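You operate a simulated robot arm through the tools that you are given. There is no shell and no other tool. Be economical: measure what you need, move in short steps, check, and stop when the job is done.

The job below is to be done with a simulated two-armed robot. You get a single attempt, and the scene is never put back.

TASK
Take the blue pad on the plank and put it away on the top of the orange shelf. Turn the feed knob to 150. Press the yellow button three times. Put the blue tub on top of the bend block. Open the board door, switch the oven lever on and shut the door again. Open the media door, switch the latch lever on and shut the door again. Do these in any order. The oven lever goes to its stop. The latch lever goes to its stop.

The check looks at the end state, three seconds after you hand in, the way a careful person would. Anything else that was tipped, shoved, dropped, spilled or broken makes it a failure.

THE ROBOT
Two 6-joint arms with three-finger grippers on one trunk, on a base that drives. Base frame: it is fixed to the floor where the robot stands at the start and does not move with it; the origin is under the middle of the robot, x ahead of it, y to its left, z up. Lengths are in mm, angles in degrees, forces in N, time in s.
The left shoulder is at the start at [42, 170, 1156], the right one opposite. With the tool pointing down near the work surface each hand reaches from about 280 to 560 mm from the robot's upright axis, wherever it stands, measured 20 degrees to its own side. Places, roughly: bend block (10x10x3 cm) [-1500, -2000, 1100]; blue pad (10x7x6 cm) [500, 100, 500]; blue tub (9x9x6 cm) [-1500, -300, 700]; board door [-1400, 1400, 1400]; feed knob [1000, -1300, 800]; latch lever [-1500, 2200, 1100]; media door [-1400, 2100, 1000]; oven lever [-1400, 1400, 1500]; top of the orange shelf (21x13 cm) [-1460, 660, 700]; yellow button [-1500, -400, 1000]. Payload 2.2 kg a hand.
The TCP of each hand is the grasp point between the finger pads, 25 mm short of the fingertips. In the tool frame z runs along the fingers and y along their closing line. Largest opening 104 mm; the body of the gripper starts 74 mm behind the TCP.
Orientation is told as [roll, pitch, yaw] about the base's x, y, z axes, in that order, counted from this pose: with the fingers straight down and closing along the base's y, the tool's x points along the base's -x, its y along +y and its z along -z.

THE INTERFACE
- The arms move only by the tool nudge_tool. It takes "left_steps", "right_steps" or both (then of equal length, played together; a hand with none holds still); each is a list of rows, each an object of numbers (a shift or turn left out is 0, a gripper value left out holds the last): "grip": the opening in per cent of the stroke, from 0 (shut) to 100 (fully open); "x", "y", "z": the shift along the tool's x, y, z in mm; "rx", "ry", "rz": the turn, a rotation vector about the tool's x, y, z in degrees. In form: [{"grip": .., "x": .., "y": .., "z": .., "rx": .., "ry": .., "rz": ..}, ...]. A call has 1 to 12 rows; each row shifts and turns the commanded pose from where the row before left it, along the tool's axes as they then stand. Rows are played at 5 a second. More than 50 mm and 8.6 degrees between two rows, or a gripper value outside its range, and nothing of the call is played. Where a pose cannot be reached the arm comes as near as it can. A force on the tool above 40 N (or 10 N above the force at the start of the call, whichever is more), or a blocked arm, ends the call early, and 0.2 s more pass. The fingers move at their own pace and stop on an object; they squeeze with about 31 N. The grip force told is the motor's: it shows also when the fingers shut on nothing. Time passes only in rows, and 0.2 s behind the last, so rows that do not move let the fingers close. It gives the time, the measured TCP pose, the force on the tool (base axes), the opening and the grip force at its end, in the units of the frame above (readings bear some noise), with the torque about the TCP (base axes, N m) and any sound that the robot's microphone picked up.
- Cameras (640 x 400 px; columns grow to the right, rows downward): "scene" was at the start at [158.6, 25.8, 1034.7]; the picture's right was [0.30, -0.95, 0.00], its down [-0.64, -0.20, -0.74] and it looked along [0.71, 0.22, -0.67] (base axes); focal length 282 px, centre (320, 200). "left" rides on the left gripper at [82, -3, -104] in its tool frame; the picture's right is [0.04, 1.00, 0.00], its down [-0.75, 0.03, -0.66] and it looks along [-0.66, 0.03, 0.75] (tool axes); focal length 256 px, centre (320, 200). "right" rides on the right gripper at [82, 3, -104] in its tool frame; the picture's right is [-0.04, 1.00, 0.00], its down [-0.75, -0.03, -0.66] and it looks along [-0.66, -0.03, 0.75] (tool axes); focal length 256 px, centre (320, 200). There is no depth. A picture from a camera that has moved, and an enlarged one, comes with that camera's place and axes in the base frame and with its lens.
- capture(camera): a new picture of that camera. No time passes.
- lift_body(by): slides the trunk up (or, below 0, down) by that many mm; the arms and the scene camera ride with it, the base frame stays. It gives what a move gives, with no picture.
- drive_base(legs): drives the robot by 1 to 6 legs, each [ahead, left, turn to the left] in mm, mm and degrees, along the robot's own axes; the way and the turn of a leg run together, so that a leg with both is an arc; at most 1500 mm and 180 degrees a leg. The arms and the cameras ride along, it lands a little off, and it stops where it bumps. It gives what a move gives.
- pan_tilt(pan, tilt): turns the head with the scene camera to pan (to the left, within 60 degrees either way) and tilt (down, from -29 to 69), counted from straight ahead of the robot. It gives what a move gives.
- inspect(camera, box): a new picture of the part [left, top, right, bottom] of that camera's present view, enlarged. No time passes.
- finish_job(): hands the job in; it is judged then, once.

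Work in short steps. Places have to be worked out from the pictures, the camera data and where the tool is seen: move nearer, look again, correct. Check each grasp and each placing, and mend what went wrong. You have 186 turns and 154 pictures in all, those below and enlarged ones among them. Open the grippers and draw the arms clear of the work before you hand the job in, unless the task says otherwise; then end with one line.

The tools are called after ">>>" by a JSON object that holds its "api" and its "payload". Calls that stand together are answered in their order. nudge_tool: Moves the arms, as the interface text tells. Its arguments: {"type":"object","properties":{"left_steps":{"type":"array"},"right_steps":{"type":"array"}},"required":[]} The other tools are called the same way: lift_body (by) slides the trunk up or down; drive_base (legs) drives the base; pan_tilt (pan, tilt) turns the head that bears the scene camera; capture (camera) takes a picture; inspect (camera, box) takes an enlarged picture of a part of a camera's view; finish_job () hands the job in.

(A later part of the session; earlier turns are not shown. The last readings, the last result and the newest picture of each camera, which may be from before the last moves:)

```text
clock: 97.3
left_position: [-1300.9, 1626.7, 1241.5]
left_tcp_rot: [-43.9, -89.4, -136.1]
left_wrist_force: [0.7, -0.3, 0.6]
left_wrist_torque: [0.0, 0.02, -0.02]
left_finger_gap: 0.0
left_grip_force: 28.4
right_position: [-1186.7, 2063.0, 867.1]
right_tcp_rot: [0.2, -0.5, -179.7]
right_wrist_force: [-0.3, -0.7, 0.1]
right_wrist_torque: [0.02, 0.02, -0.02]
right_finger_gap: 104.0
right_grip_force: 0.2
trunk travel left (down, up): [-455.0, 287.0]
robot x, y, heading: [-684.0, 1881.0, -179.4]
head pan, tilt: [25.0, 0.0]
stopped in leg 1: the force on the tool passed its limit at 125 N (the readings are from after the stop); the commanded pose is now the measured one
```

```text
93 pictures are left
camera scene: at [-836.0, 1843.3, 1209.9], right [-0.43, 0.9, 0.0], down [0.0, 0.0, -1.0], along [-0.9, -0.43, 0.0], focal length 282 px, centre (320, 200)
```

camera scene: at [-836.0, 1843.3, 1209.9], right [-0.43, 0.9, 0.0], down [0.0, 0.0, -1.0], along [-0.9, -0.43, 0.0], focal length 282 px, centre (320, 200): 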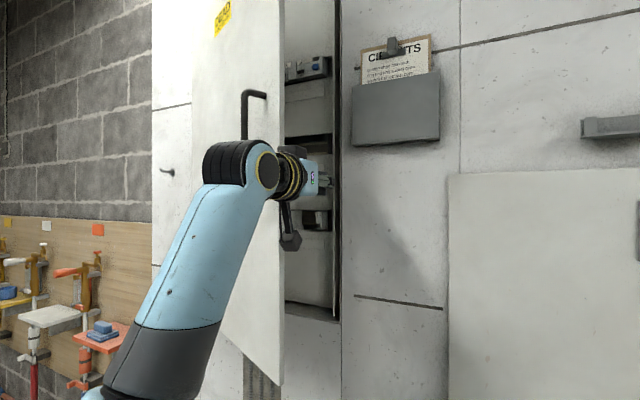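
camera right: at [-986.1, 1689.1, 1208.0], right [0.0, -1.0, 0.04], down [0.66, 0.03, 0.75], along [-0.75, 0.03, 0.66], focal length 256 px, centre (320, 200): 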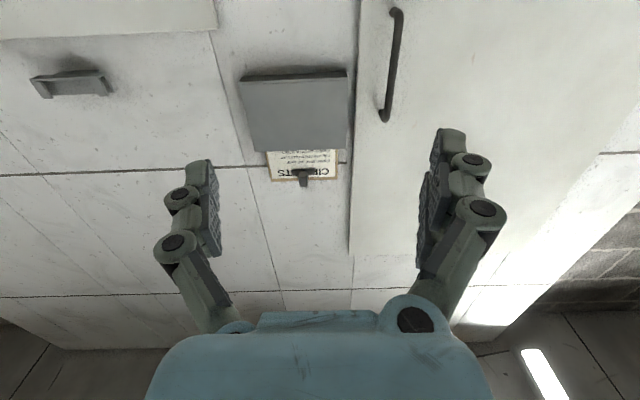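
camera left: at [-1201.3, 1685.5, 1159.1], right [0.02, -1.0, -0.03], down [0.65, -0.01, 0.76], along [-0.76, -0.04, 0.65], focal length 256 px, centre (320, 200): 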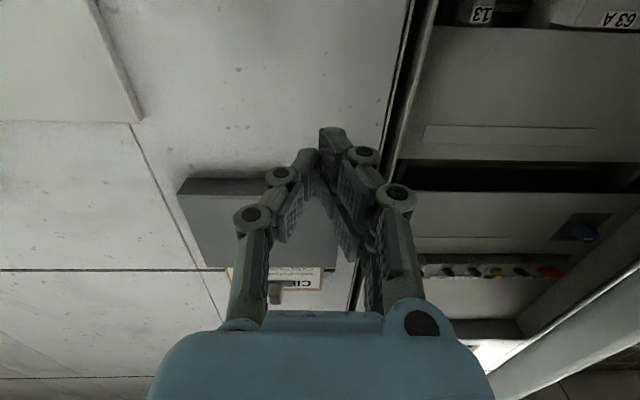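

Pushing sideways loads the door edge-on, so instead I'll angle the fingers in behind the door's inner face and pull backward. First I'll move right a little, then turn the hand 40° to the left.

>>> {"api": "drive_base", "payload": {"legs": [[0, -35, 0]]}}

>>> {"api": "nudge_tool", "payload": {"left_steps": [{"rx": -8}, {"rx": -8}, {"rx": -8}, {"rx": -8}, {"rx": -8}, {"z": 30, "y": 13}, {"z": 31, "y": 14}, {}]}}

>>> {"api": "capture", "payload": {"camera": "left"}}

>>> {"api": "capture", "payload": {"camera": "scene"}}

```text
clock: 98.2
left_position: [-1301.5, 1664.6, 1242.0]
left_tcp_rot: [-34.7, -89.4, -145.3]
left_wrist_force: [0.5, 0.3, 0.8]
left_wrist_torque: [-0.03, -0.03, 0.06]
left_finger_gap: 0.0
left_grip_force: 28.2
right_position: [-1187.2, 2098.5, 865.2]
right_tcp_rot: [0.1, -0.4, -179.7]
right_wrist_force: [0.4, 0.5, -0.7]
right_wrist_torque: [-0.07, -0.01, 0.0]
right_finger_gap: 104.1
right_grip_force: 0.2
trunk travel left (down, up): [-455.0, 287.0]
robot x, y, heading: [-685.2, 1917.6, -179.6]
head pan, tilt: [25.0, 0.0]
```

```text
clock: 99.3
left_position: [-1301.4, 1607.7, 1244.1]
left_tcp_rot: [122.4, -83.3, 97.2]
left_wrist_force: [-0.3, 0.3, 0.2]
left_wrist_torque: [0.01, 0.01, -0.01]
left_finger_gap: 0.2
left_grip_force: 28.4
left hand out of reach, approached as far as the arm can: row 5
right_position: [-1188.2, 2096.9, 867.1]
right_tcp_rot: [0.0, -0.4, -179.7]
right_wrist_force: [0.1, 0.0, -0.1]
right_wrist_torque: [-0.01, -0.01, 0.0]
right_finger_gap: 103.9
right_grip_force: 0.1
trunk travel left (down, up): [-455.0, 287.0]
robot x, y, heading: [-683.5, 1916.4, -179.8]
head pan, tilt: [25.0, 0.0]
stopped in row 5 (left hand): the arm was blocked; the commanded pose is now the measured one
```

```text
92 pictures are left
camera left: at [-1222.1, 1666.4, 1156.9], right [0.64, -0.77, 0.06], down [0.51, 0.48, 0.71], along [-0.57, -0.42, 0.7], focal length 256 px, centre (320, 200)
```

left: 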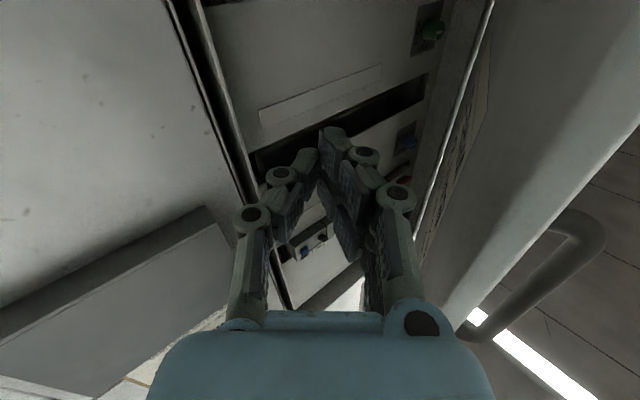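

```text
91 pictures are left
camera scene: at [-837.3, 1878.5, 1209.7], right [-0.43, 0.9, 0.0], down [0.0, 0.0, -1.0], along [-0.9, -0.43, 0.0], focal length 282 px, centre (320, 200)
```

scene: 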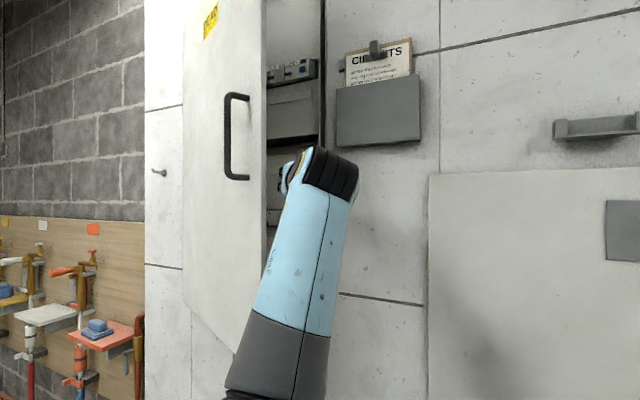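

The hand is angled behind the edge. I'll tuck it slightly deeper, then draw back and left to swing the door.

>>> {"api": "drive_base", "payload": {"legs": [[35, 25, 0], [-90, 10, 0]]}}

>>> {"api": "capture", "payload": {"camera": "scene"}}

```text
clock: 100.9
left_position: [-1243.3, 1572.4, 1245.2]
left_tcp_rot: [122.0, -83.3, 97.4]
left_wrist_force: [1.0, 1.3, 0.3]
left_wrist_torque: [-0.02, -0.06, -0.05]
left_finger_gap: 0.2
left_grip_force: 28.2
right_position: [-1130.7, 2062.9, 868.2]
right_tcp_rot: [0.1, -0.5, -179.7]
right_wrist_force: [0.1, 1.3, -0.5]
right_wrist_torque: [0.03, 0.0, -0.02]
right_finger_gap: 104.0
right_grip_force: 0.1
trunk travel left (down, up): [-455.0, 287.0]
robot x, y, heading: [-625.4, 1884.6, -179.5]
head pan, tilt: [25.0, 0.0]
```

```text
90 pictures are left
camera scene: at [-780.1, 1843.5, 1210.0], right [-0.43, 0.9, 0.0], down [0.0, 0.0, -1.0], along [-0.9, -0.43, 0.0], focal length 282 px, centre (320, 200)
```

scene: 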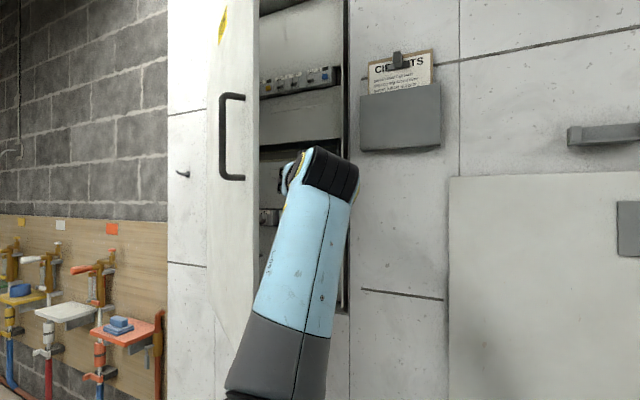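

The door is at about 35°. I'll keep pushing along its normal.

>>> {"api": "drive_base", "payload": {"legs": [[-80, 70, 0], [-50, 90, 0]]}}

>>> {"api": "capture", "payload": {"camera": "scene"}}

```text
clock: 102.8
left_position: [-1114.8, 1409.9, 1243.7]
left_tcp_rot: [121.7, -83.4, 97.9]
left_wrist_force: [0.5, -0.1, -0.1]
left_wrist_torque: [0.05, 0.01, -0.04]
left_finger_gap: 0.1
left_grip_force: 28.8
right_position: [-1001.6, 1900.4, 867.6]
right_tcp_rot: [0.1, -0.5, -179.7]
right_wrist_force: [0.2, -0.7, -0.4]
right_wrist_torque: [0.04, -0.01, -0.02]
right_finger_gap: 103.9
right_grip_force: 0.0
trunk travel left (down, up): [-455.0, 287.0]
robot x, y, heading: [-499.5, 1721.2, -179.8]
head pan, tilt: [25.0, 0.0]
```

```text
89 pictures are left
camera scene: at [-650.6, 1681.9, 1209.8], right [-0.43, 0.9, 0.0], down [0.0, 0.0, -1.0], along [-0.9, -0.43, 0.0], focal length 282 px, centre (320, 200)
```

scene: 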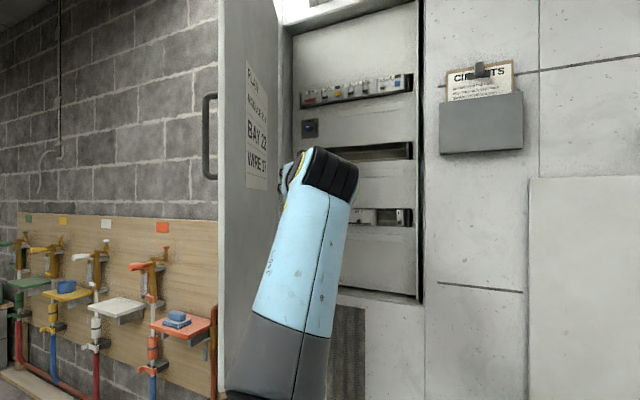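

The door is well open now, with a row of breakers inside. One more push left to get it near 90°.

>>> {"api": "drive_base", "payload": {"legs": [[0, 130, 0]]}}

>>> {"api": "pan_tilt", "payload": {"pan": 10, "tilt": -12}}

>>> {"api": "capture", "payload": {"camera": "scene"}}

```text
clock: 104.1
left_position: [-1112.5, 1278.0, 1245.0]
left_tcp_rot: [121.5, -83.3, 98.3]
left_wrist_force: [0.2, -0.8, -0.1]
left_wrist_torque: [0.0, 0.01, -0.04]
left_finger_gap: 0.0
left_grip_force: 28.3
right_position: [-1001.0, 1769.1, 866.1]
right_tcp_rot: [0.0, -0.4, -179.5]
right_wrist_force: [0.5, -0.2, 0.1]
right_wrist_torque: [0.05, -0.02, -0.02]
right_finger_gap: 104.0
right_grip_force: 0.1
trunk travel left (down, up): [-455.0, 287.0]
robot x, y, heading: [-496.5, 1590.5, -179.8]
head pan, tilt: [25.0, 0.0]
```

```text
clock: 104.9
left_position: [-1113.3, 1281.2, 1244.0]
left_tcp_rot: [121.6, -83.2, 98.1]
left_wrist_force: [0.1, -0.7, 0.3]
left_wrist_torque: [0.04, 0.02, 0.01]
left_finger_gap: 0.1
left_grip_force: 28.3
right_position: [-1000.7, 1772.2, 865.8]
right_tcp_rot: [0.2, -0.5, -179.6]
right_wrist_force: [0.0, -0.4, 0.5]
right_wrist_torque: [0.03, -0.02, 0.03]
right_finger_gap: 104.0
right_grip_force: 0.1
trunk travel left (down, up): [-455.0, 287.0]
robot x, y, heading: [-492.6, 1591.1, -179.4]
head pan, tilt: [10.0, -12.0]
```

```text
88 pictures are left
camera scene: at [-650.6, 1576.7, 1227.9], right [-0.18, 0.98, 0.0], down [-0.2, -0.04, -0.98], along [-0.96, -0.18, 0.21], focal length 282 px, centre (320, 200)
```

scene: 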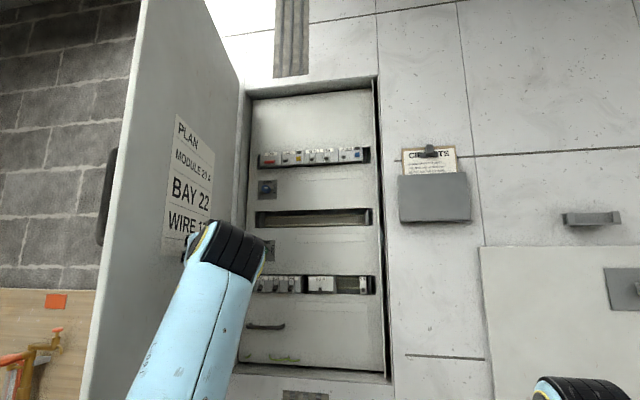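

The door is fully open. I'll zoom in on the breaker rows.

>>> {"api": "inspect", "payload": {"camera": "scene", "box": [240, 130, 400, 230]}}

>>> {"api": "inspect", "payload": {"camera": "scene", "box": [240, 230, 400, 380]}}

```text
4.00 times, centred on (320, 180) of scene
camera zoom: at [-650.6, 1576.7, 1227.9], right [-0.18, 0.98, 0.0], down [-0.2, -0.04, -0.98], along [-0.96, -0.18, 0.21], focal length 1126 px, centre (320, 280)
```

zoom: 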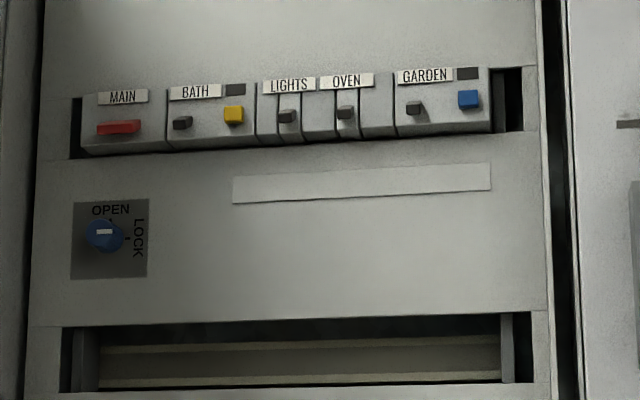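

```text
2.67 times, centred on (320, 305) of scene
camera zoom: at [-650.6, 1576.7, 1227.9], right [-0.18, 0.98, 0.0], down [-0.2, -0.04, -0.98], along [-0.96, -0.18, 0.21], focal length 751 px, centre (320, -80)
```

zoom: 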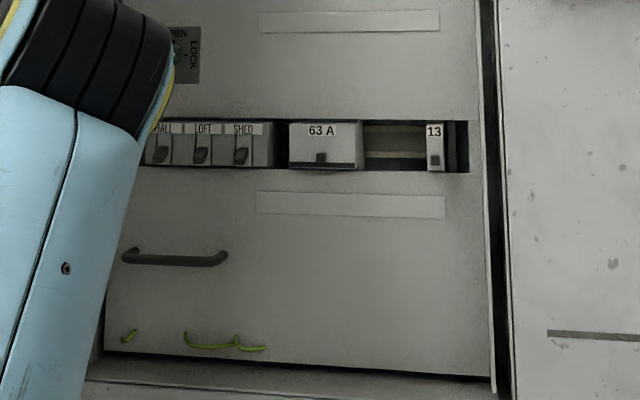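

The OVEN breaker lever is around [-1420,1451,1521]. I'll use the left hand as a closed poker: shift right, raise the trunk, and straighten the hand.

>>> {"api": "drive_base", "payload": {"legs": [[0, -130, 0]]}}

>>> {"api": "lift_body", "payload": {"by": 230}}

>>> {"api": "nudge_tool", "payload": {"left_steps": [{"rx": 8}, {"rx": 8}, {"rx": 8}, {"rx": 8}, {"rx": 6}, {}]}}

>>> {"api": "capture", "payload": {"camera": "left"}}

>>> {"api": "capture", "payload": {"camera": "scene"}}

```text
clock: 106.2
left_position: [-1113.0, 1412.3, 1245.5]
left_tcp_rot: [121.8, -83.3, 98.1]
left_wrist_force: [0.0, -0.8, 0.3]
left_wrist_torque: [0.01, -0.01, 0.03]
left_finger_gap: 0.2
left_grip_force: 28.1
right_position: [-1003.0, 1901.9, 866.0]
right_tcp_rot: [0.1, -0.3, -179.5]
right_wrist_force: [0.6, -0.4, -0.1]
right_wrist_torque: [-0.06, 0.07, -0.03]
right_finger_gap: 103.8
right_grip_force: 0.1
trunk travel left (down, up): [-455.0, 287.0]
robot x, y, heading: [-495.7, 1722.4, -179.5]
head pan, tilt: [10.0, -12.0]
```

```text
clock: 108.6
left_position: [-1114.6, 1410.6, 1475.0]
left_tcp_rot: [121.5, -83.2, 98.2]
left_wrist_force: [0.0, 0.1, 0.1]
left_wrist_torque: [0.0, 0.0, 0.0]
left_finger_gap: 0.0
left_grip_force: 28.7
right_position: [-1002.9, 1903.5, 1097.7]
right_tcp_rot: [0.1, -0.4, -179.5]
right_wrist_force: [-0.5, -0.1, -0.6]
right_wrist_torque: [-0.04, 0.03, 0.0]
right_finger_gap: 103.9
right_grip_force: 0.0
trunk travel left (down, up): [-685.0, 57.0]
robot x, y, heading: [-500.4, 1719.8, -179.6]
head pan, tilt: [10.0, -12.0]
```

```text
clock: 110.0
left_position: [-1114.3, 1411.1, 1474.4]
left_tcp_rot: [83.4, -83.2, 98.2]
left_wrist_force: [-0.1, 0.4, 0.0]
left_wrist_torque: [-0.02, -0.03, 0.0]
left_finger_gap: 0.0
left_grip_force: 28.4
right_position: [-1003.4, 1902.9, 1097.4]
right_tcp_rot: [0.1, -0.4, -179.5]
right_wrist_force: [-0.5, -0.6, 0.5]
right_wrist_torque: [-0.02, 0.0, 0.02]
right_finger_gap: 103.9
right_grip_force: 0.1
trunk travel left (down, up): [-685.0, 57.0]
robot x, y, heading: [-498.2, 1723.7, -179.5]
head pan, tilt: [10.0, -12.0]
```

```text
85 pictures are left
camera left: at [-1009.6, 1408.7, 1394.0], right [0.03, -1.0, 0.08], down [0.64, 0.08, 0.76], along [-0.76, 0.03, 0.64], focal length 256 px, centre (320, 200)
```

left: 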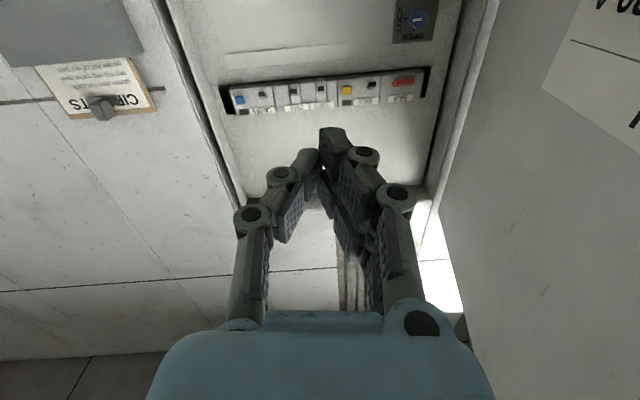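

```text
84 pictures are left
camera scene: at [-649.0, 1708.0, 1460.0], right [-0.18, 0.98, 0.0], down [-0.2, -0.04, -0.98], along [-0.96, -0.18, 0.21], focal length 282 px, centre (320, 200)
```

scene: 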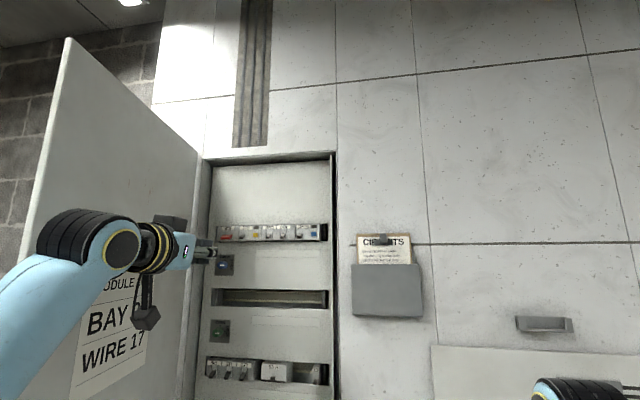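

I'll zoom with the wrist camera to see the lever states up close.

>>> {"api": "inspect", "payload": {"camera": "left", "box": [215, 60, 440, 125]}}

>>> {"api": "inspect", "payload": {"camera": "scene", "box": [205, 210, 345, 260]}}

>>> {"api": "inspect", "payload": {"camera": "scene", "box": [195, 340, 345, 395]}}

```text
2.84 times, centred on (328, 92) of left
camera zoom: at [-1009.6, 1408.7, 1394.0], right [0.03, -1.0, 0.08], down [0.64, 0.08, 0.76], along [-0.76, 0.03, 0.64], focal length 728 px, centre (299, 506)
```

zoom: 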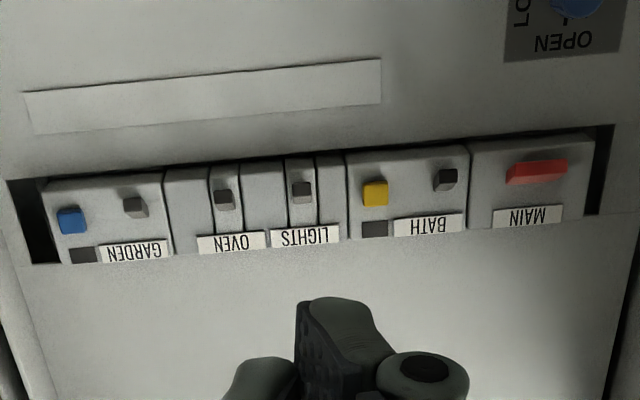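

```text
4.57 times, centred on (275, 235) of scene
camera zoom: at [-649.0, 1708.0, 1460.0], right [-0.18, 0.98, 0.0], down [-0.2, -0.04, -0.98], along [-0.96, -0.18, 0.21], focal length 1287 px, centre (526, 40)
```

zoom: 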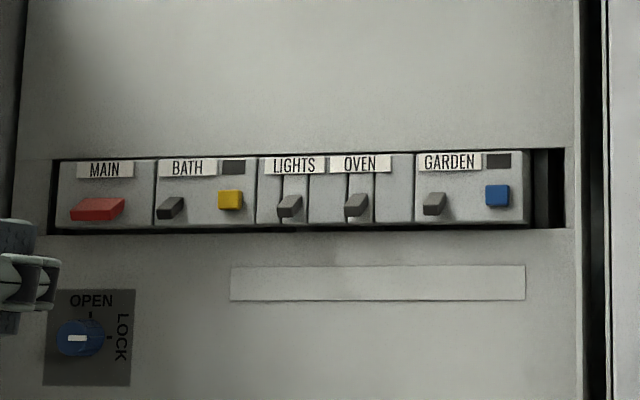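

```text
4.27 times, centred on (270, 368) of scene
camera zoom: at [-649.0, 1708.0, 1460.0], right [-0.18, 0.98, 0.0], down [-0.2, -0.04, -0.98], along [-0.96, -0.18, 0.21], focal length 1201 px, centre (533, -515)
```

zoom: 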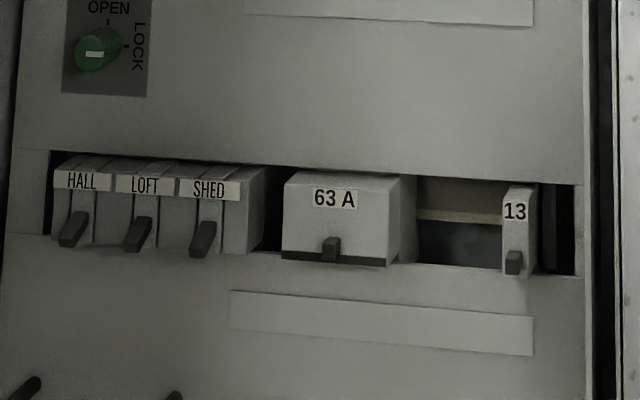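

Triangulating, the OVEN lever tip is at [-1440,1450,1525], so I'll come in underneath it. First I'll fix the hand's small roll, align y to 1450 and z to 1497, and drive closer.

>>> {"api": "nudge_tool", "payload": {"left_steps": [{"rz": -6.7}, {"y": -20, "x": -12}, {"y": -19, "x": -11}, {}]}}

>>> {"api": "drive_base", "payload": {"legs": [[230, 0, 0]]}}

>>> {"api": "capture", "payload": {"camera": "left"}}

>>> {"api": "capture", "payload": {"camera": "scene"}}

```text
clock: 111.0
left_position: [-1116.0, 1448.8, 1497.8]
left_tcp_rot: [-0.6, -89.2, -177.6]
left_wrist_force: [-0.5, -0.3, -0.5]
left_wrist_torque: [-0.01, -0.02, -0.04]
left_finger_gap: 0.1
left_grip_force: 28.2
right_position: [-1003.6, 1900.5, 1097.0]
right_tcp_rot: [0.0, -0.4, -179.5]
right_wrist_force: [0.3, -0.5, 0.3]
right_wrist_torque: [0.01, -0.01, -0.02]
right_finger_gap: 104.1
right_grip_force: 0.1
trunk travel left (down, up): [-685.0, 57.0]
robot x, y, heading: [-495.4, 1723.7, -179.5]
head pan, tilt: [10.0, -12.0]
```

```text
clock: 112.7
left_position: [-1345.0, 1447.7, 1497.8]
left_tcp_rot: [1.3, -89.1, -179.4]
left_wrist_force: [0.0, -0.1, -0.1]
left_wrist_torque: [-0.02, 0.0, 0.0]
left_finger_gap: 0.0
left_grip_force: 28.7
right_position: [-1232.2, 1901.2, 1096.1]
right_tcp_rot: [0.1, -0.3, -179.5]
right_wrist_force: [-0.4, -0.4, 0.1]
right_wrist_torque: [-0.01, 0.02, -0.02]
right_finger_gap: 104.1
right_grip_force: 0.1
trunk travel left (down, up): [-685.0, 57.0]
robot x, y, heading: [-725.4, 1718.1, -179.5]
head pan, tilt: [10.0, -12.0]
```

```text
80 pictures are left
camera left: at [-1241.0, 1454.9, 1416.8], right [0.03, -1.0, -0.04], down [0.65, -0.01, 0.76], along [-0.76, -0.05, 0.65], focal length 256 px, centre (320, 200)
```

left: 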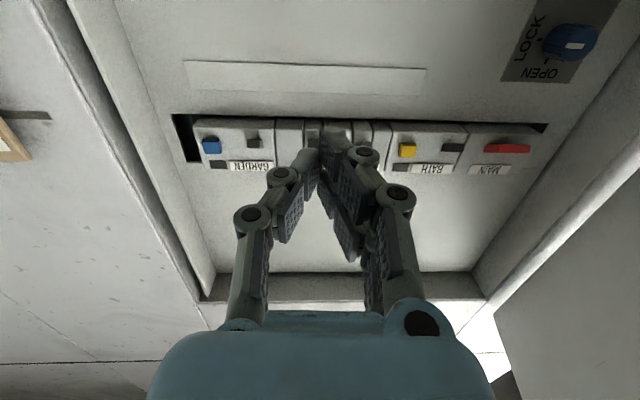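

```text
79 pictures are left
camera scene: at [-878.5, 1705.6, 1460.0], right [-0.18, 0.98, 0.0], down [-0.2, -0.04, -0.98], along [-0.96, -0.18, 0.21], focal length 282 px, centre (320, 200)
```

scene: 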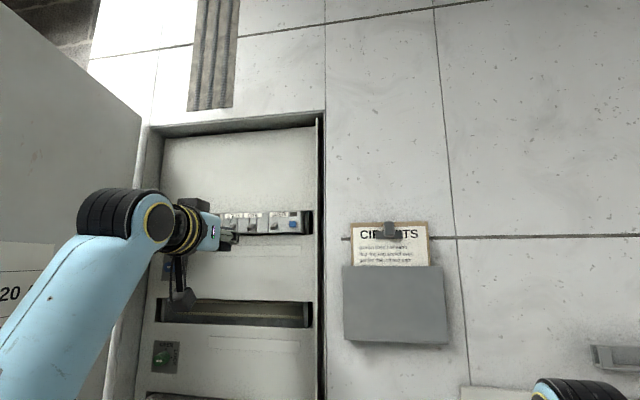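

I'll move forward 50 mm and check the alignment.

>>> {"api": "nudge_tool", "payload": {"left_steps": [{"z": 25, "y": -1}, {"z": 25, "y": -1}, {}]}}

>>> {"api": "inspect", "payload": {"camera": "scene", "box": [190, 190, 318, 270]}}

>>> {"api": "inspect", "payload": {"camera": "left", "box": [240, 60, 400, 180]}}

```text
clock: 113.5
left_position: [-1394.3, 1448.3, 1497.3]
left_tcp_rot: [0.5, -89.3, -178.7]
left_wrist_force: [1.1, 0.4, -0.6]
left_wrist_torque: [0.0, -0.01, -0.02]
left_finger_gap: 0.0
left_grip_force: 27.7
right_position: [-1230.7, 1900.1, 1096.9]
right_tcp_rot: [0.1, -0.5, -179.5]
right_wrist_force: [0.3, -0.1, 0.7]
right_wrist_torque: [0.0, 0.0, -0.01]
right_finger_gap: 103.9
right_grip_force: 0.1
trunk travel left (down, up): [-685.0, 57.0]
robot x, y, heading: [-725.3, 1719.2, -179.4]
head pan, tilt: [10.0, -12.0]
```

```text
5.00 times, centred on (254, 230) of scene
camera zoom: at [-877.1, 1705.5, 1460.2], right [-0.18, 0.98, 0.0], down [-0.2, -0.04, -0.98], along [-0.96, -0.18, 0.21], focal length 1407 px, centre (650, 50)
```

zoom: 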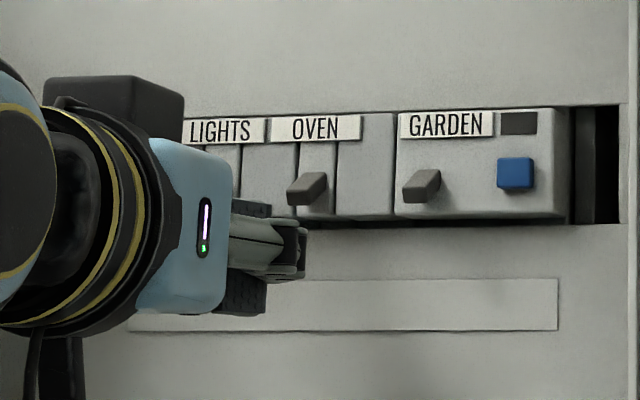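

```text
3.33 times, centred on (320, 120) of left
camera zoom: at [-1289.9, 1454.9, 1416.4], right [0.03, -1.0, -0.04], down [0.65, -0.01, 0.76], along [-0.76, -0.05, 0.65], focal length 853 px, centre (320, 467)
```

zoom: 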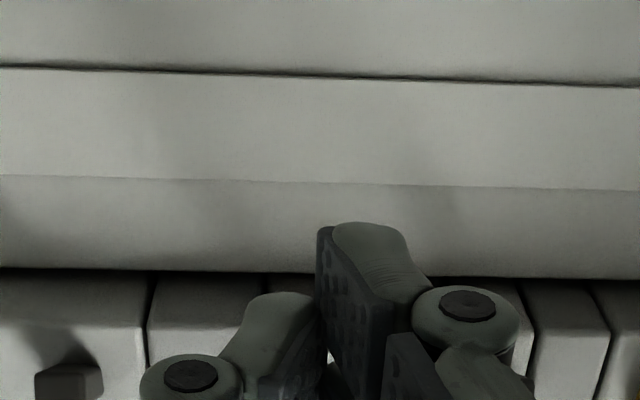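

The tip is just below and in front of the lever. I'll move forward 28 mm, then push up in small rows.

>>> {"api": "nudge_tool", "payload": {"left_steps": [{"z": 10}, {"z": 10}, {"z": 8}, {}]}}

>>> {"api": "inspect", "payload": {"camera": "scene", "box": [190, 190, 318, 270]}}

```text
clock: 114.5
left_position: [-1422.6, 1448.2, 1496.5]
left_tcp_rot: [1.9, -89.3, 179.9]
left_wrist_force: [-0.4, -0.6, -0.7]
left_wrist_torque: [-0.01, -0.01, -0.01]
left_finger_gap: 0.1
left_grip_force: 28.6
right_position: [-1232.3, 1898.7, 1096.2]
right_tcp_rot: [0.1, -0.4, -179.6]
right_wrist_force: [-0.4, 0.2, 0.5]
right_wrist_torque: [0.01, 0.01, -0.02]
right_finger_gap: 104.0
right_grip_force: 0.1
trunk travel left (down, up): [-685.0, 57.0]
robot x, y, heading: [-726.2, 1722.9, -179.3]
head pan, tilt: [10.0, -12.0]
```

```text
5.00 times, centred on (254, 230) of scene
camera zoom: at [-877.8, 1705.5, 1460.1], right [-0.18, 0.98, 0.0], down [-0.2, -0.04, -0.98], along [-0.96, -0.18, 0.21], focal length 1407 px, centre (650, 50)
```

zoom: 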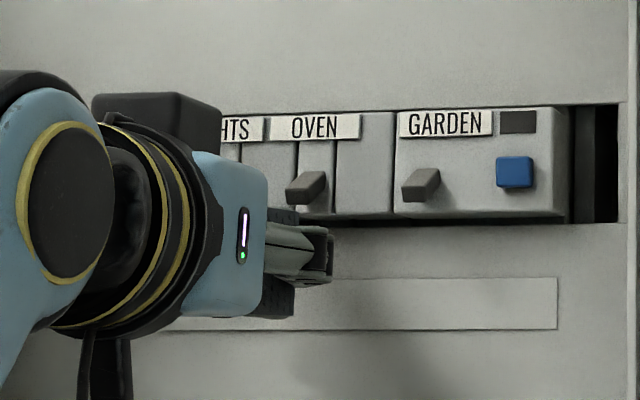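

The fingertip now reaches past the lever root, just below it. Pushing up.

>>> {"api": "nudge_tool", "payload": {"left_steps": [{"x": -6}, {"x": -5}, {"x": -5}, {"x": -5}, {"x": -5}, {"x": -5}, {}]}}

>>> {"api": "inspect", "payload": {"camera": "scene", "box": [190, 190, 318, 270]}}

```text
clock: 115.9
left_position: [-1422.9, 1448.6, 1518.6]
left_tcp_rot: [0.4, -88.0, -178.6]
left_wrist_force: [5.7, 0.6, -4.8]
left_wrist_torque: [-0.03, -0.01, 0.02]
left_finger_gap: 0.0
left_grip_force: 28.7
right_position: [-1231.1, 1899.4, 1097.4]
right_tcp_rot: [0.1, -0.4, -179.5]
right_wrist_force: [0.0, -0.6, 0.5]
right_wrist_torque: [0.04, 0.01, 0.0]
right_finger_gap: 104.0
right_grip_force: 0.0
trunk travel left (down, up): [-685.0, 57.0]
robot x, y, heading: [-728.2, 1722.9, -179.5]
head pan, tilt: [10.0, -12.0]
stopped in row 7 (left hand): the force on the tool passed its limit at 44 N (the readings are from after the stop); the commanded pose is now the measured one
```

```text
5.00 times, centred on (254, 230) of scene
camera zoom: at [-876.7, 1705.3, 1460.3], right [-0.18, 0.98, 0.0], down [-0.2, -0.04, -0.98], along [-0.96, -0.18, 0.21], focal length 1407 px, centre (650, 50)
```

zoom: 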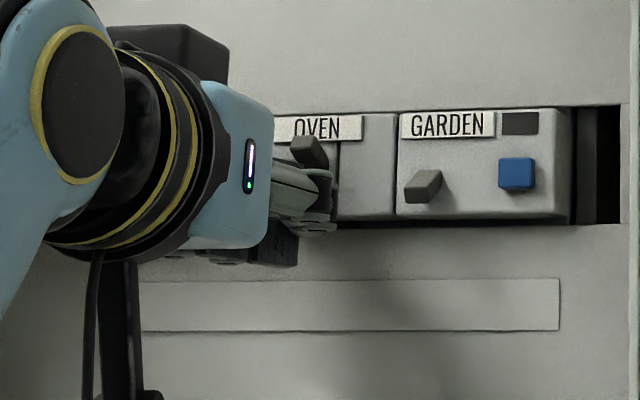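

The lever swung up until it hit resistance. I'll lower the hand, back off and check it.

>>> {"api": "nudge_tool", "payload": {"left_steps": [{"x": 12}, {"x": 12}, {"z": -30}, {"z": -30}, {}]}}

>>> {"api": "inspect", "payload": {"camera": "scene", "box": [190, 190, 318, 270]}}

```text
clock: 117.1
left_position: [-1363.3, 1450.4, 1497.4]
left_tcp_rot: [-0.2, -88.2, -178.0]
left_wrist_force: [0.2, -0.2, -0.4]
left_wrist_torque: [0.01, -0.01, 0.0]
left_finger_gap: 0.0
left_grip_force: 28.8
right_position: [-1231.3, 1899.7, 1096.8]
right_tcp_rot: [0.1, -0.4, -179.6]
right_wrist_force: [-0.8, 0.6, 0.3]
right_wrist_torque: [0.01, -0.01, -0.02]
right_finger_gap: 104.0
right_grip_force: 0.0
trunk travel left (down, up): [-685.0, 57.0]
robot x, y, heading: [-725.5, 1717.4, -179.7]
head pan, tilt: [10.0, -12.0]
```

```text
5.00 times, centred on (254, 230) of scene
camera zoom: at [-878.3, 1705.7, 1460.0], right [-0.18, 0.98, 0.0], down [-0.2, -0.04, -0.98], along [-0.96, -0.18, 0.21], focal length 1407 px, centre (650, 50)
```

zoom: 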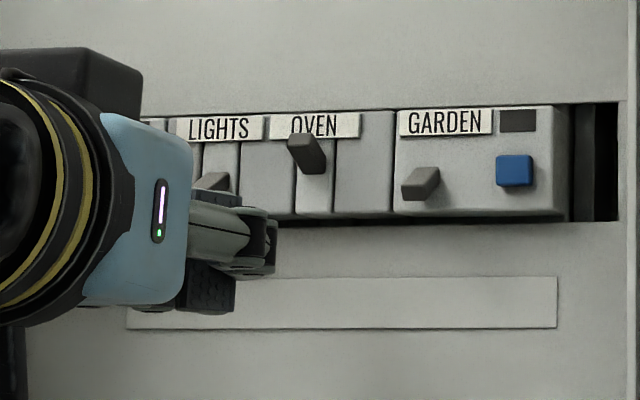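

The OVEN lever is up at its stop while the others are unchanged. To close the door I'll back out, go around to its outer (left) face and push it.

>>> {"api": "drive_base", "payload": {"legs": [[-470, 0, 0], [0, 400, 0]]}}

>>> {"api": "pan_tilt", "payload": {"pan": 20, "tilt": 5}}

>>> {"api": "capture", "payload": {"camera": "scene"}}

```text
clock: 122.0
left_position: [-892.4, 1052.7, 1497.6]
left_tcp_rot: [-1.0, -88.2, -177.4]
left_wrist_force: [0.5, 0.3, 0.5]
left_wrist_torque: [-0.04, -0.02, -0.03]
left_finger_gap: 0.0
left_grip_force: 28.6
right_position: [-756.7, 1502.3, 1096.2]
right_tcp_rot: [-0.1, -0.3, -179.5]
right_wrist_force: [0.2, -0.2, 0.3]
right_wrist_torque: [0.01, 0.03, 0.0]
right_finger_gap: 103.7
right_grip_force: 0.1
trunk travel left (down, up): [-685.0, 57.0]
robot x, y, heading: [-251.3, 1319.4, -179.7]
head pan, tilt: [10.0, -12.0]
```

```text
clock: 122.8
left_position: [-892.2, 1052.9, 1497.5]
left_tcp_rot: [-0.2, -88.2, -178.0]
left_wrist_force: [-0.2, 0.5, -0.1]
left_wrist_torque: [0.03, -0.02, 0.03]
left_finger_gap: 0.0
left_grip_force: 28.1
right_position: [-757.1, 1502.5, 1096.4]
right_tcp_rot: [0.1, -0.4, -179.6]
right_wrist_force: [-0.3, 0.3, -0.1]
right_wrist_torque: [-0.02, 0.04, 0.03]
right_finger_gap: 104.1
right_grip_force: 0.1
trunk travel left (down, up): [-685.0, 57.0]
robot x, y, heading: [-252.1, 1324.5, -179.6]
head pan, tilt: [20.0, 5.0]
```

```text
73 pictures are left
camera scene: at [-409.1, 1290.4, 1434.0], right [-0.35, 0.94, 0.0], down [0.08, 0.03, -1.0], along [-0.93, -0.35, -0.09], focal length 282 px, centre (320, 200)
```

scene: 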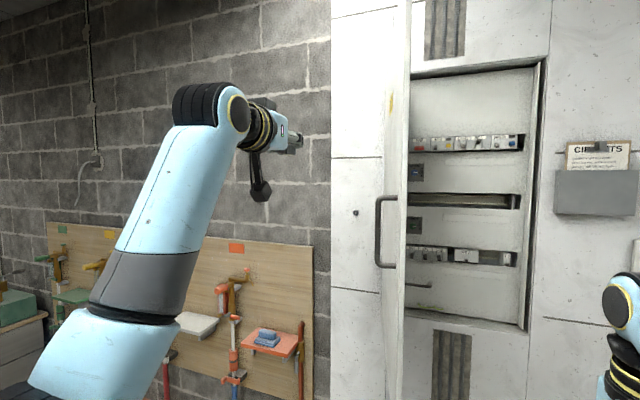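

The door stands at about 79°, with its outer face to the hand's right. I'll go forward and then sweep right and forward in an arc to close it.

>>> {"api": "drive_base", "payload": {"legs": [[170, 0, 0], [0, -240, 0], [110, -170, 0]]}}

>>> {"api": "capture", "payload": {"camera": "scene"}}

```text
clock: 126.9
left_position: [-1177.3, 1459.4, 1496.7]
left_tcp_rot: [0.7, -88.2, -178.8]
left_wrist_force: [0.0, 0.1, -0.3]
left_wrist_torque: [0.0, 0.02, 0.03]
left_finger_gap: 0.0
left_grip_force: 28.2
right_position: [-1042.7, 1909.2, 1096.6]
right_tcp_rot: [0.1, -0.4, -179.4]
right_wrist_force: [0.3, 0.3, 0.7]
right_wrist_torque: [0.02, 0.01, -0.01]
right_finger_gap: 104.1
right_grip_force: 0.0
trunk travel left (down, up): [-685.0, 57.0]
robot x, y, heading: [-538.6, 1726.4, -179.6]
head pan, tilt: [20.0, 5.0]
```

```text
72 pictures are left
camera scene: at [-695.1, 1698.1, 1433.9], right [-0.35, 0.94, 0.0], down [0.08, 0.03, -1.0], along [-0.93, -0.35, -0.09], focal length 282 px, centre (320, 200)
```

scene: 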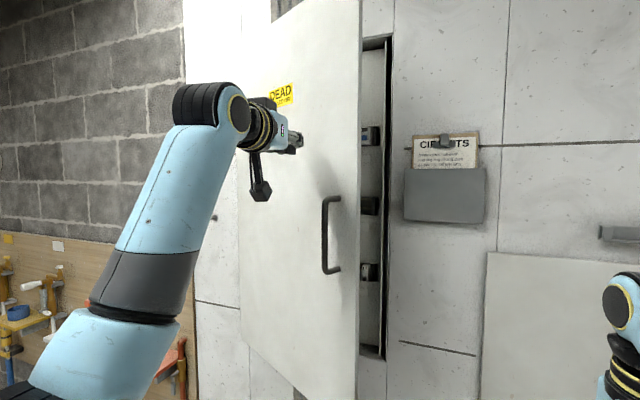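

It works: the door is now at about 28°. I'll push forward.

>>> {"api": "drive_base", "payload": {"legs": [[190, -30, 0]]}}

>>> {"api": "nudge_tool", "payload": {"left_steps": [{"z": 8}, {"z": 8}, {"z": 6}, {"z": 6}, {"z": 6}, {"z": 6}, {"z": 6}, {}]}}

>>> {"api": "capture", "payload": {"camera": "scene"}}

```text
clock: 128.5
left_position: [-1368.8, 1486.5, 1496.5]
left_tcp_rot: [0.1, -88.1, -178.2]
left_wrist_force: [-0.7, -0.8, -0.5]
left_wrist_torque: [0.02, 0.01, -0.01]
left_finger_gap: 0.0
left_grip_force: 27.5
right_position: [-1235.3, 1936.6, 1095.7]
right_tcp_rot: [0.1, -0.4, -179.4]
right_wrist_force: [0.3, 0.4, -0.1]
right_wrist_torque: [0.01, 0.01, 0.01]
right_finger_gap: 103.8
right_grip_force: 0.1
trunk travel left (down, up): [-685.0, 57.0]
robot x, y, heading: [-730.7, 1760.4, -179.4]
head pan, tilt: [20.0, 5.0]
```

```text
clock: 129.8
left_position: [-1393.1, 1485.5, 1496.9]
left_tcp_rot: [-1.4, -88.2, -176.7]
left_wrist_force: [26.1, 2.5, -3.5]
left_wrist_torque: [-0.03, 0.23, -0.1]
left_finger_gap: 6.2
left_grip_force: 28.7
right_position: [-1229.5, 1936.1, 1098.3]
right_tcp_rot: [0.1, -0.6, -179.2]
right_wrist_force: [-0.1, 1.1, -0.3]
right_wrist_torque: [0.02, -0.01, 0.03]
right_finger_gap: 103.8
right_grip_force: 0.0
trunk travel left (down, up): [-685.0, 57.0]
robot x, y, heading: [-731.2, 1757.2, -179.4]
head pan, tilt: [20.0, 5.0]
stopped in row 6 (left hand): the force on the tool passed its limit at 44 N (the readings are from after the stop); the commanded pose is now the measured one
```

```text
71 pictures are left
camera scene: at [-878.5, 1726.3, 1434.7], right [-0.35, 0.94, 0.0], down [0.08, 0.03, -1.0], along [-0.93, -0.35, -0.08], focal length 282 px, centre (320, 200)
```

scene: 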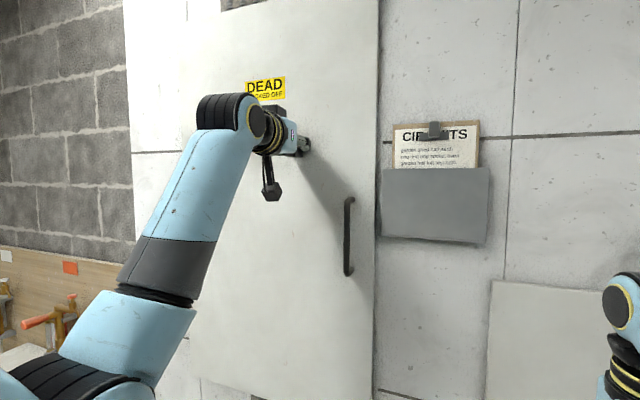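

The board door is shut against its stop (44 N). Next is the media door: I'll back off, slide right to y≈2545, and lower the trunk.

>>> {"api": "drive_base", "payload": {"legs": [[-170, 0, 0], [0, -785, 0]]}}

>>> {"api": "lift_body", "payload": {"by": -250}}

>>> {"api": "nudge_tool", "payload": {"left_steps": [{"x": 40}, {"x": 40}, {"x": 40}, {"x": 40}, {"x": 40}, {"x": 40}, {"x": 15}, {}]}}

>>> {"api": "capture", "payload": {"camera": "left"}}

>>> {"api": "capture", "payload": {"camera": "scene"}}

```text
clock: 135.0
left_position: [-1241.5, 2262.0, 1494.3]
left_tcp_rot: [-0.6, -87.8, -177.2]
left_wrist_force: [0.0, 0.5, 0.8]
left_wrist_torque: [0.0, 0.02, 0.04]
left_finger_gap: 0.0
left_grip_force: 28.6
right_position: [-1075.6, 2711.7, 1096.1]
right_tcp_rot: [0.0, -0.4, -179.2]
right_wrist_force: [0.7, 0.6, 0.0]
right_wrist_torque: [-0.05, 0.01, 0.01]
right_finger_gap: 104.0
right_grip_force: 0.1
trunk travel left (down, up): [-685.0, 57.0]
robot x, y, heading: [-571.0, 2534.0, -179.1]
head pan, tilt: [20.0, 5.0]
```

```text
clock: 137.6
left_position: [-1241.4, 2261.5, 1243.4]
left_tcp_rot: [-1.1, -87.8, -176.9]
left_wrist_force: [0.0, 0.8, 0.2]
left_wrist_torque: [0.0, -0.01, 0.02]
left_finger_gap: 0.0
left_grip_force: 28.1
right_position: [-1075.7, 2711.9, 845.8]
right_tcp_rot: [0.0, -0.4, -179.3]
right_wrist_force: [-0.2, 0.3, 0.2]
right_wrist_torque: [0.01, 0.0, 0.05]
right_finger_gap: 103.8
right_grip_force: 0.1
trunk travel left (down, up): [-435.0, 307.0]
robot x, y, heading: [-572.8, 2533.2, -179.3]
head pan, tilt: [20.0, 5.0]
```

```text
clock: 139.4
left_position: [-1231.5, 2261.8, 988.8]
left_tcp_rot: [-1.5, -87.8, -176.5]
left_wrist_force: [0.3, 0.6, -0.6]
left_wrist_torque: [-0.01, 0.02, -0.03]
left_finger_gap: 0.0
left_grip_force: 28.7
right_position: [-1076.1, 2711.8, 845.4]
right_tcp_rot: [0.1, -0.5, -179.3]
right_wrist_force: [0.3, 0.2, -0.1]
right_wrist_torque: [0.02, -0.05, -0.02]
right_finger_gap: 104.0
right_grip_force: 0.1
trunk travel left (down, up): [-435.0, 307.0]
robot x, y, heading: [-572.6, 2533.9, -179.6]
head pan, tilt: [20.0, 5.0]
```

```text
70 pictures are left
camera left: at [-1125.4, 2269.0, 910.4], right [0.04, -1.0, -0.04], down [0.63, -0.01, 0.78], along [-0.78, -0.05, 0.63], focal length 256 px, centre (320, 200)
```

left: 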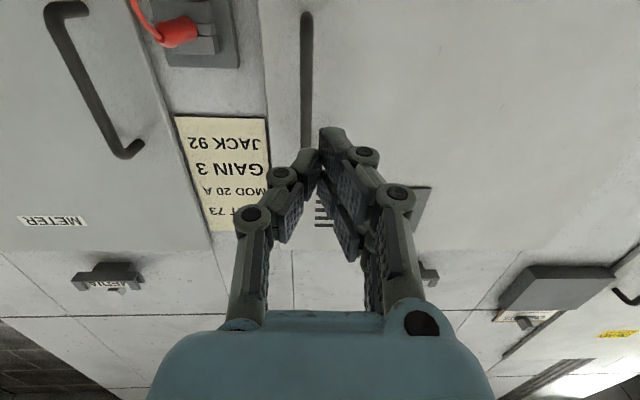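

```text
69 pictures are left
camera scene: at [-728.9, 2501.7, 1181.3], right [-0.35, 0.94, 0.0], down [0.08, 0.03, -1.0], along [-0.93, -0.35, -0.09], focal length 282 px, centre (320, 200)
```

scene: 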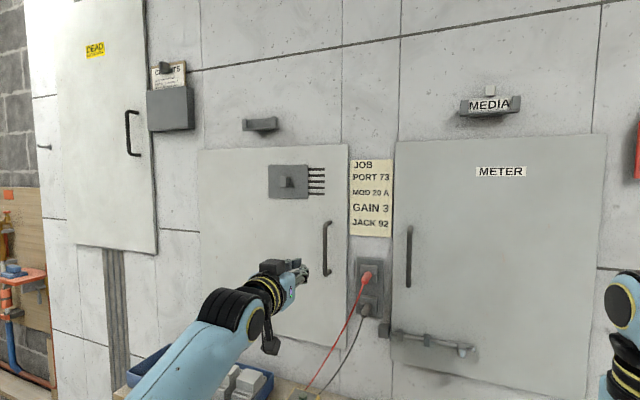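

The media door's bar handle is at y≈2273, z 925–1063, x≈-1387. I'll open the fingers to 57 mm, align, and advance.

>>> {"api": "nudge_tool", "payload": {"left_steps": [{"y": -11, "grip": 55}, {}, {}]}}

>>> {"api": "drive_base", "payload": {"legs": [[125, 0, 0]]}}

>>> {"api": "capture", "payload": {"camera": "left"}}

```text
clock: 140.2
left_position: [-1232.3, 2272.5, 988.8]
left_tcp_rot: [-1.2, -87.7, -177.0]
left_wrist_force: [0.3, -0.7, -0.5]
left_wrist_torque: [-0.02, 0.01, 0.01]
left_finger_gap: 57.3
left_grip_force: 0.1
right_position: [-1076.0, 2710.7, 846.1]
right_tcp_rot: [0.1, -0.5, -179.3]
right_wrist_force: [-0.2, -0.4, 0.0]
right_wrist_torque: [-0.02, -0.01, 0.02]
right_finger_gap: 103.9
right_grip_force: 0.1
trunk travel left (down, up): [-435.0, 307.0]
robot x, y, heading: [-570.4, 2536.3, -179.2]
head pan, tilt: [20.0, 5.0]
```

```text
clock: 141.4
left_position: [-1358.2, 2270.2, 988.4]
left_tcp_rot: [-0.8, -87.7, -177.1]
left_wrist_force: [-0.7, 0.2, -0.5]
left_wrist_torque: [-0.02, 0.03, 0.02]
left_finger_gap: 57.0
left_grip_force: 0.2
right_position: [-1201.9, 2710.0, 845.6]
right_tcp_rot: [0.2, -0.4, -179.2]
right_wrist_force: [-0.5, -0.3, -0.5]
right_wrist_torque: [-0.02, -0.05, -0.01]
right_finger_gap: 103.9
right_grip_force: 0.1
trunk travel left (down, up): [-435.0, 307.0]
robot x, y, heading: [-696.8, 2531.2, -179.5]
head pan, tilt: [20.0, 5.0]
```

```text
68 pictures are left
camera left: at [-1251.9, 2277.6, 909.8], right [0.04, -1.0, -0.04], down [0.63, -0.01, 0.78], along [-0.78, -0.05, 0.63], focal length 256 px, centre (320, 200)
```

left: 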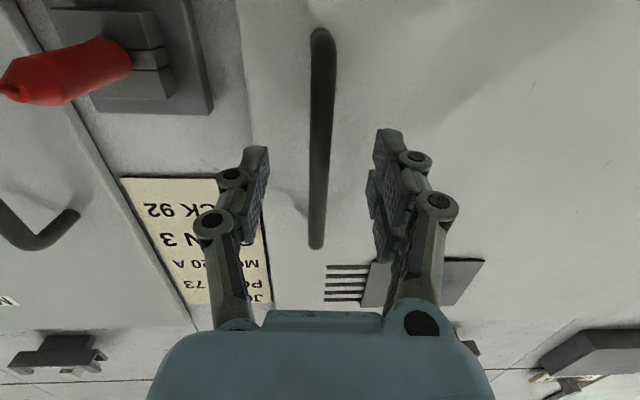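

The bar lies between the fingers. I'll advance 28 mm, close, and pull along the arc.

>>> {"api": "nudge_tool", "payload": {"left_steps": [{"z": 14}, {"z": 14}, {"grip": 0}, {}, {}, {}, {"z": -15, "y": 1.5, "rx": 2}, {"z": -15, "y": 1.5, "rx": 2}, {"z": -15, "y": 1.5, "rx": 2}, {"z": -15, "y": 1.5, "rx": 2}, {}]}}

>>> {"api": "capture", "payload": {"camera": "scene"}}

```text
clock: 143.8
left_position: [-1325.3, 2262.4, 989.6]
left_tcp_rot: [-9.3, -87.8, -176.7]
left_wrist_force: [-1.5, -3.4, 0.5]
left_wrist_torque: [-0.02, 0.02, -0.02]
left_finger_gap: 0.1
left_grip_force: 29.2
right_position: [-1201.9, 2709.1, 844.4]
right_tcp_rot: [0.0, -0.5, -179.1]
right_wrist_force: [0.0, 0.3, -0.5]
right_wrist_torque: [0.03, -0.02, 0.01]
right_finger_gap: 103.9
right_grip_force: 0.1
trunk travel left (down, up): [-435.0, 307.0]
robot x, y, heading: [-697.3, 2533.3, -179.3]
head pan, tilt: [20.0, 5.0]
```

```text
67 pictures are left
camera scene: at [-854.5, 2499.6, 1181.3], right [-0.35, 0.94, 0.0], down [0.08, 0.03, -1.0], along [-0.93, -0.35, -0.09], focal length 282 px, centre (320, 200)
```

scene: 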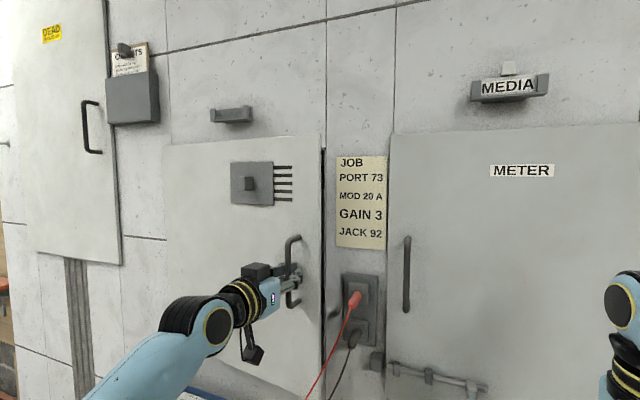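

The media door opens smoothly, with low force. Continuing along the arc.

>>> {"api": "nudge_tool", "payload": {"left_steps": [{"z": -30, "y": 4, "rx": 4}, {"z": -30, "y": 4, "rx": 4}, {"z": -30, "y": 4, "rx": 4}, {"z": -30, "y": 4, "rx": 4}, {}]}}

>>> {"api": "capture", "payload": {"camera": "scene"}}

```text
clock: 145.0
left_position: [-1211.6, 2222.1, 993.9]
left_tcp_rot: [-25.2, -87.7, -176.7]
left_wrist_force: [-5.4, -8.9, -2.8]
left_wrist_torque: [-0.23, 0.07, -0.1]
left_finger_gap: 0.0
left_grip_force: 28.4
right_position: [-1202.7, 2709.2, 844.7]
right_tcp_rot: [0.0, -0.5, -179.2]
right_wrist_force: [0.1, -0.1, -0.2]
right_wrist_torque: [0.03, -0.01, 0.03]
right_finger_gap: 104.1
right_grip_force: 0.1
trunk travel left (down, up): [-435.0, 307.0]
robot x, y, heading: [-696.1, 2534.8, -179.4]
head pan, tilt: [20.0, 5.0]
```

```text
66 pictures are left
camera scene: at [-855.4, 2498.7, 1181.1], right [-0.35, 0.94, 0.0], down [0.08, 0.03, -1.0], along [-0.93, -0.35, -0.09], focal length 282 px, centre (320, 200)
```

scene: 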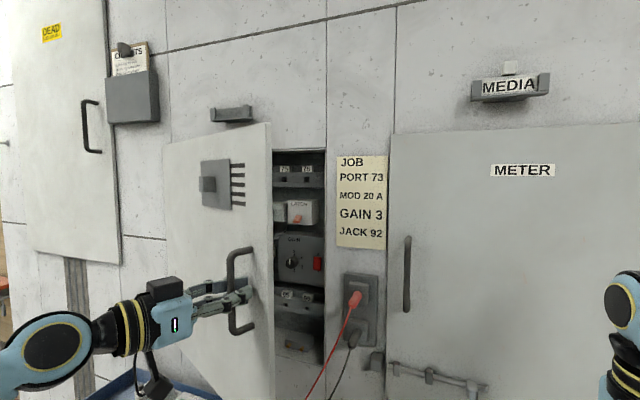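

LATCH is visible inside, so this is the right door. I'll continue opening by backing the base along the tangent with the bar still caged.

>>> {"api": "drive_base", "payload": {"legs": [[-80, 44, 0], [-70, 55, 0]]}}

>>> {"api": "capture", "payload": {"camera": "scene"}}

```text
clock: 146.1
left_position: [-1157.5, 2184.2, 995.1]
left_tcp_rot: [-18.9, -88.1, 177.6]
left_wrist_force: [-4.4, -7.2, -1.7]
left_wrist_torque: [-0.1, 0.16, -0.05]
left_finger_gap: 0.1
left_grip_force: 28.3
right_position: [-1146.9, 2677.2, 847.2]
right_tcp_rot: [-0.1, -0.5, -179.0]
right_wrist_force: [-0.4, -1.1, -0.3]
right_wrist_torque: [-0.01, 0.01, 0.01]
right_finger_gap: 104.1
right_grip_force: 0.0
trunk travel left (down, up): [-435.0, 307.0]
robot x, y, heading: [-644.6, 2502.4, -179.2]
head pan, tilt: [20.0, 5.0]
stopped in leg 1: the force on the tool passed its limit at 46 N (the readings are from after the stop); the commanded pose is now the measured one
```

```text
65 pictures are left
camera scene: at [-799.9, 2466.5, 1181.2], right [-0.36, 0.93, 0.0], down [0.08, 0.03, -1.0], along [-0.93, -0.36, -0.09], focal length 282 px, centre (320, 200)
```

scene: 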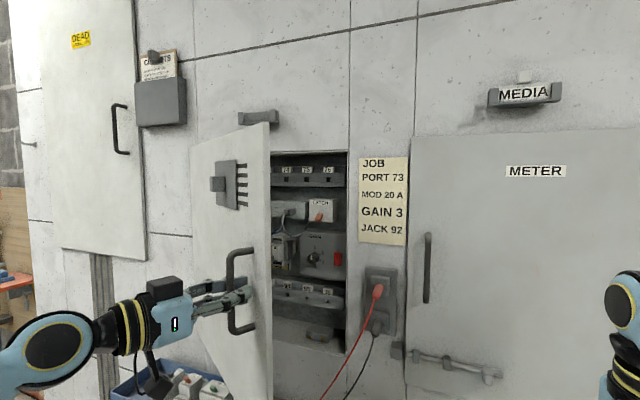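

The door is at about 32°. I'll adjust to the actual tangent, turn the hand a bit with it, and continue.

>>> {"api": "nudge_tool", "payload": {"left_steps": [{"rx": 5}, {"rx": 4}, {}]}}

>>> {"api": "drive_base", "payload": {"legs": [[-50, 42, 0], [-45, 47, 0], [-40, 52, 0]]}}

>>> {"api": "capture", "payload": {"camera": "scene"}}

```text
clock: 146.9
left_position: [-1158.5, 2187.2, 994.9]
left_tcp_rot: [-27.7, -88.1, 177.2]
left_wrist_force: [-4.7, -4.6, -1.9]
left_wrist_torque: [-0.07, 0.15, -0.02]
left_finger_gap: 0.0
left_grip_force: 28.3
right_position: [-1149.0, 2677.7, 846.5]
right_tcp_rot: [0.0, -0.6, -179.2]
right_wrist_force: [-0.9, 0.0, -0.2]
right_wrist_torque: [0.0, 0.02, 0.0]
right_finger_gap: 104.1
right_grip_force: 0.0
trunk travel left (down, up): [-435.0, 307.0]
robot x, y, heading: [-641.9, 2502.1, -179.0]
head pan, tilt: [20.0, 5.0]
```

```text
clock: 148.4
left_position: [-1086.5, 2117.6, 996.1]
left_tcp_rot: [-23.1, -88.3, 173.2]
left_wrist_force: [-4.3, -5.7, -1.3]
left_wrist_torque: [-0.03, 0.17, -0.05]
left_finger_gap: 0.0
left_grip_force: 28.6
right_position: [-1074.7, 2612.2, 847.3]
right_tcp_rot: [-0.1, -0.6, -179.0]
right_wrist_force: [0.3, -1.0, -0.5]
right_wrist_torque: [0.02, 0.02, 0.01]
right_finger_gap: 103.9
right_grip_force: 0.1
trunk travel left (down, up): [-435.0, 307.0]
robot x, y, heading: [-567.2, 2441.6, -179.0]
head pan, tilt: [20.0, 5.0]
stopped in leg 2: the force on the tool passed its limit at 46 N (the readings are from after the stop); the commanded pose is now the measured one
```

```text
64 pictures are left
camera scene: at [-726.9, 2402.6, 1181.3], right [-0.36, 0.93, 0.0], down [0.08, 0.03, -1.0], along [-0.93, -0.36, -0.09], focal length 282 px, centre (320, 200)
```

scene: 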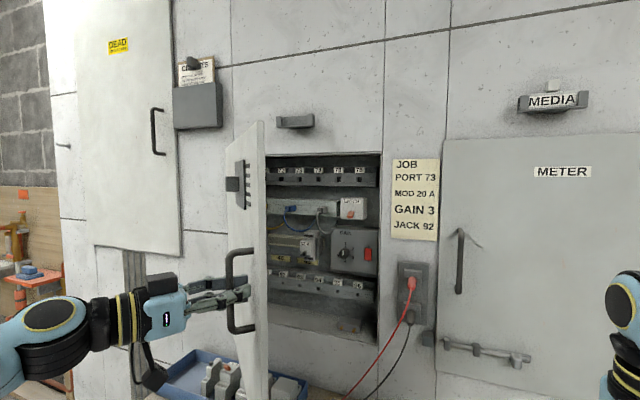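

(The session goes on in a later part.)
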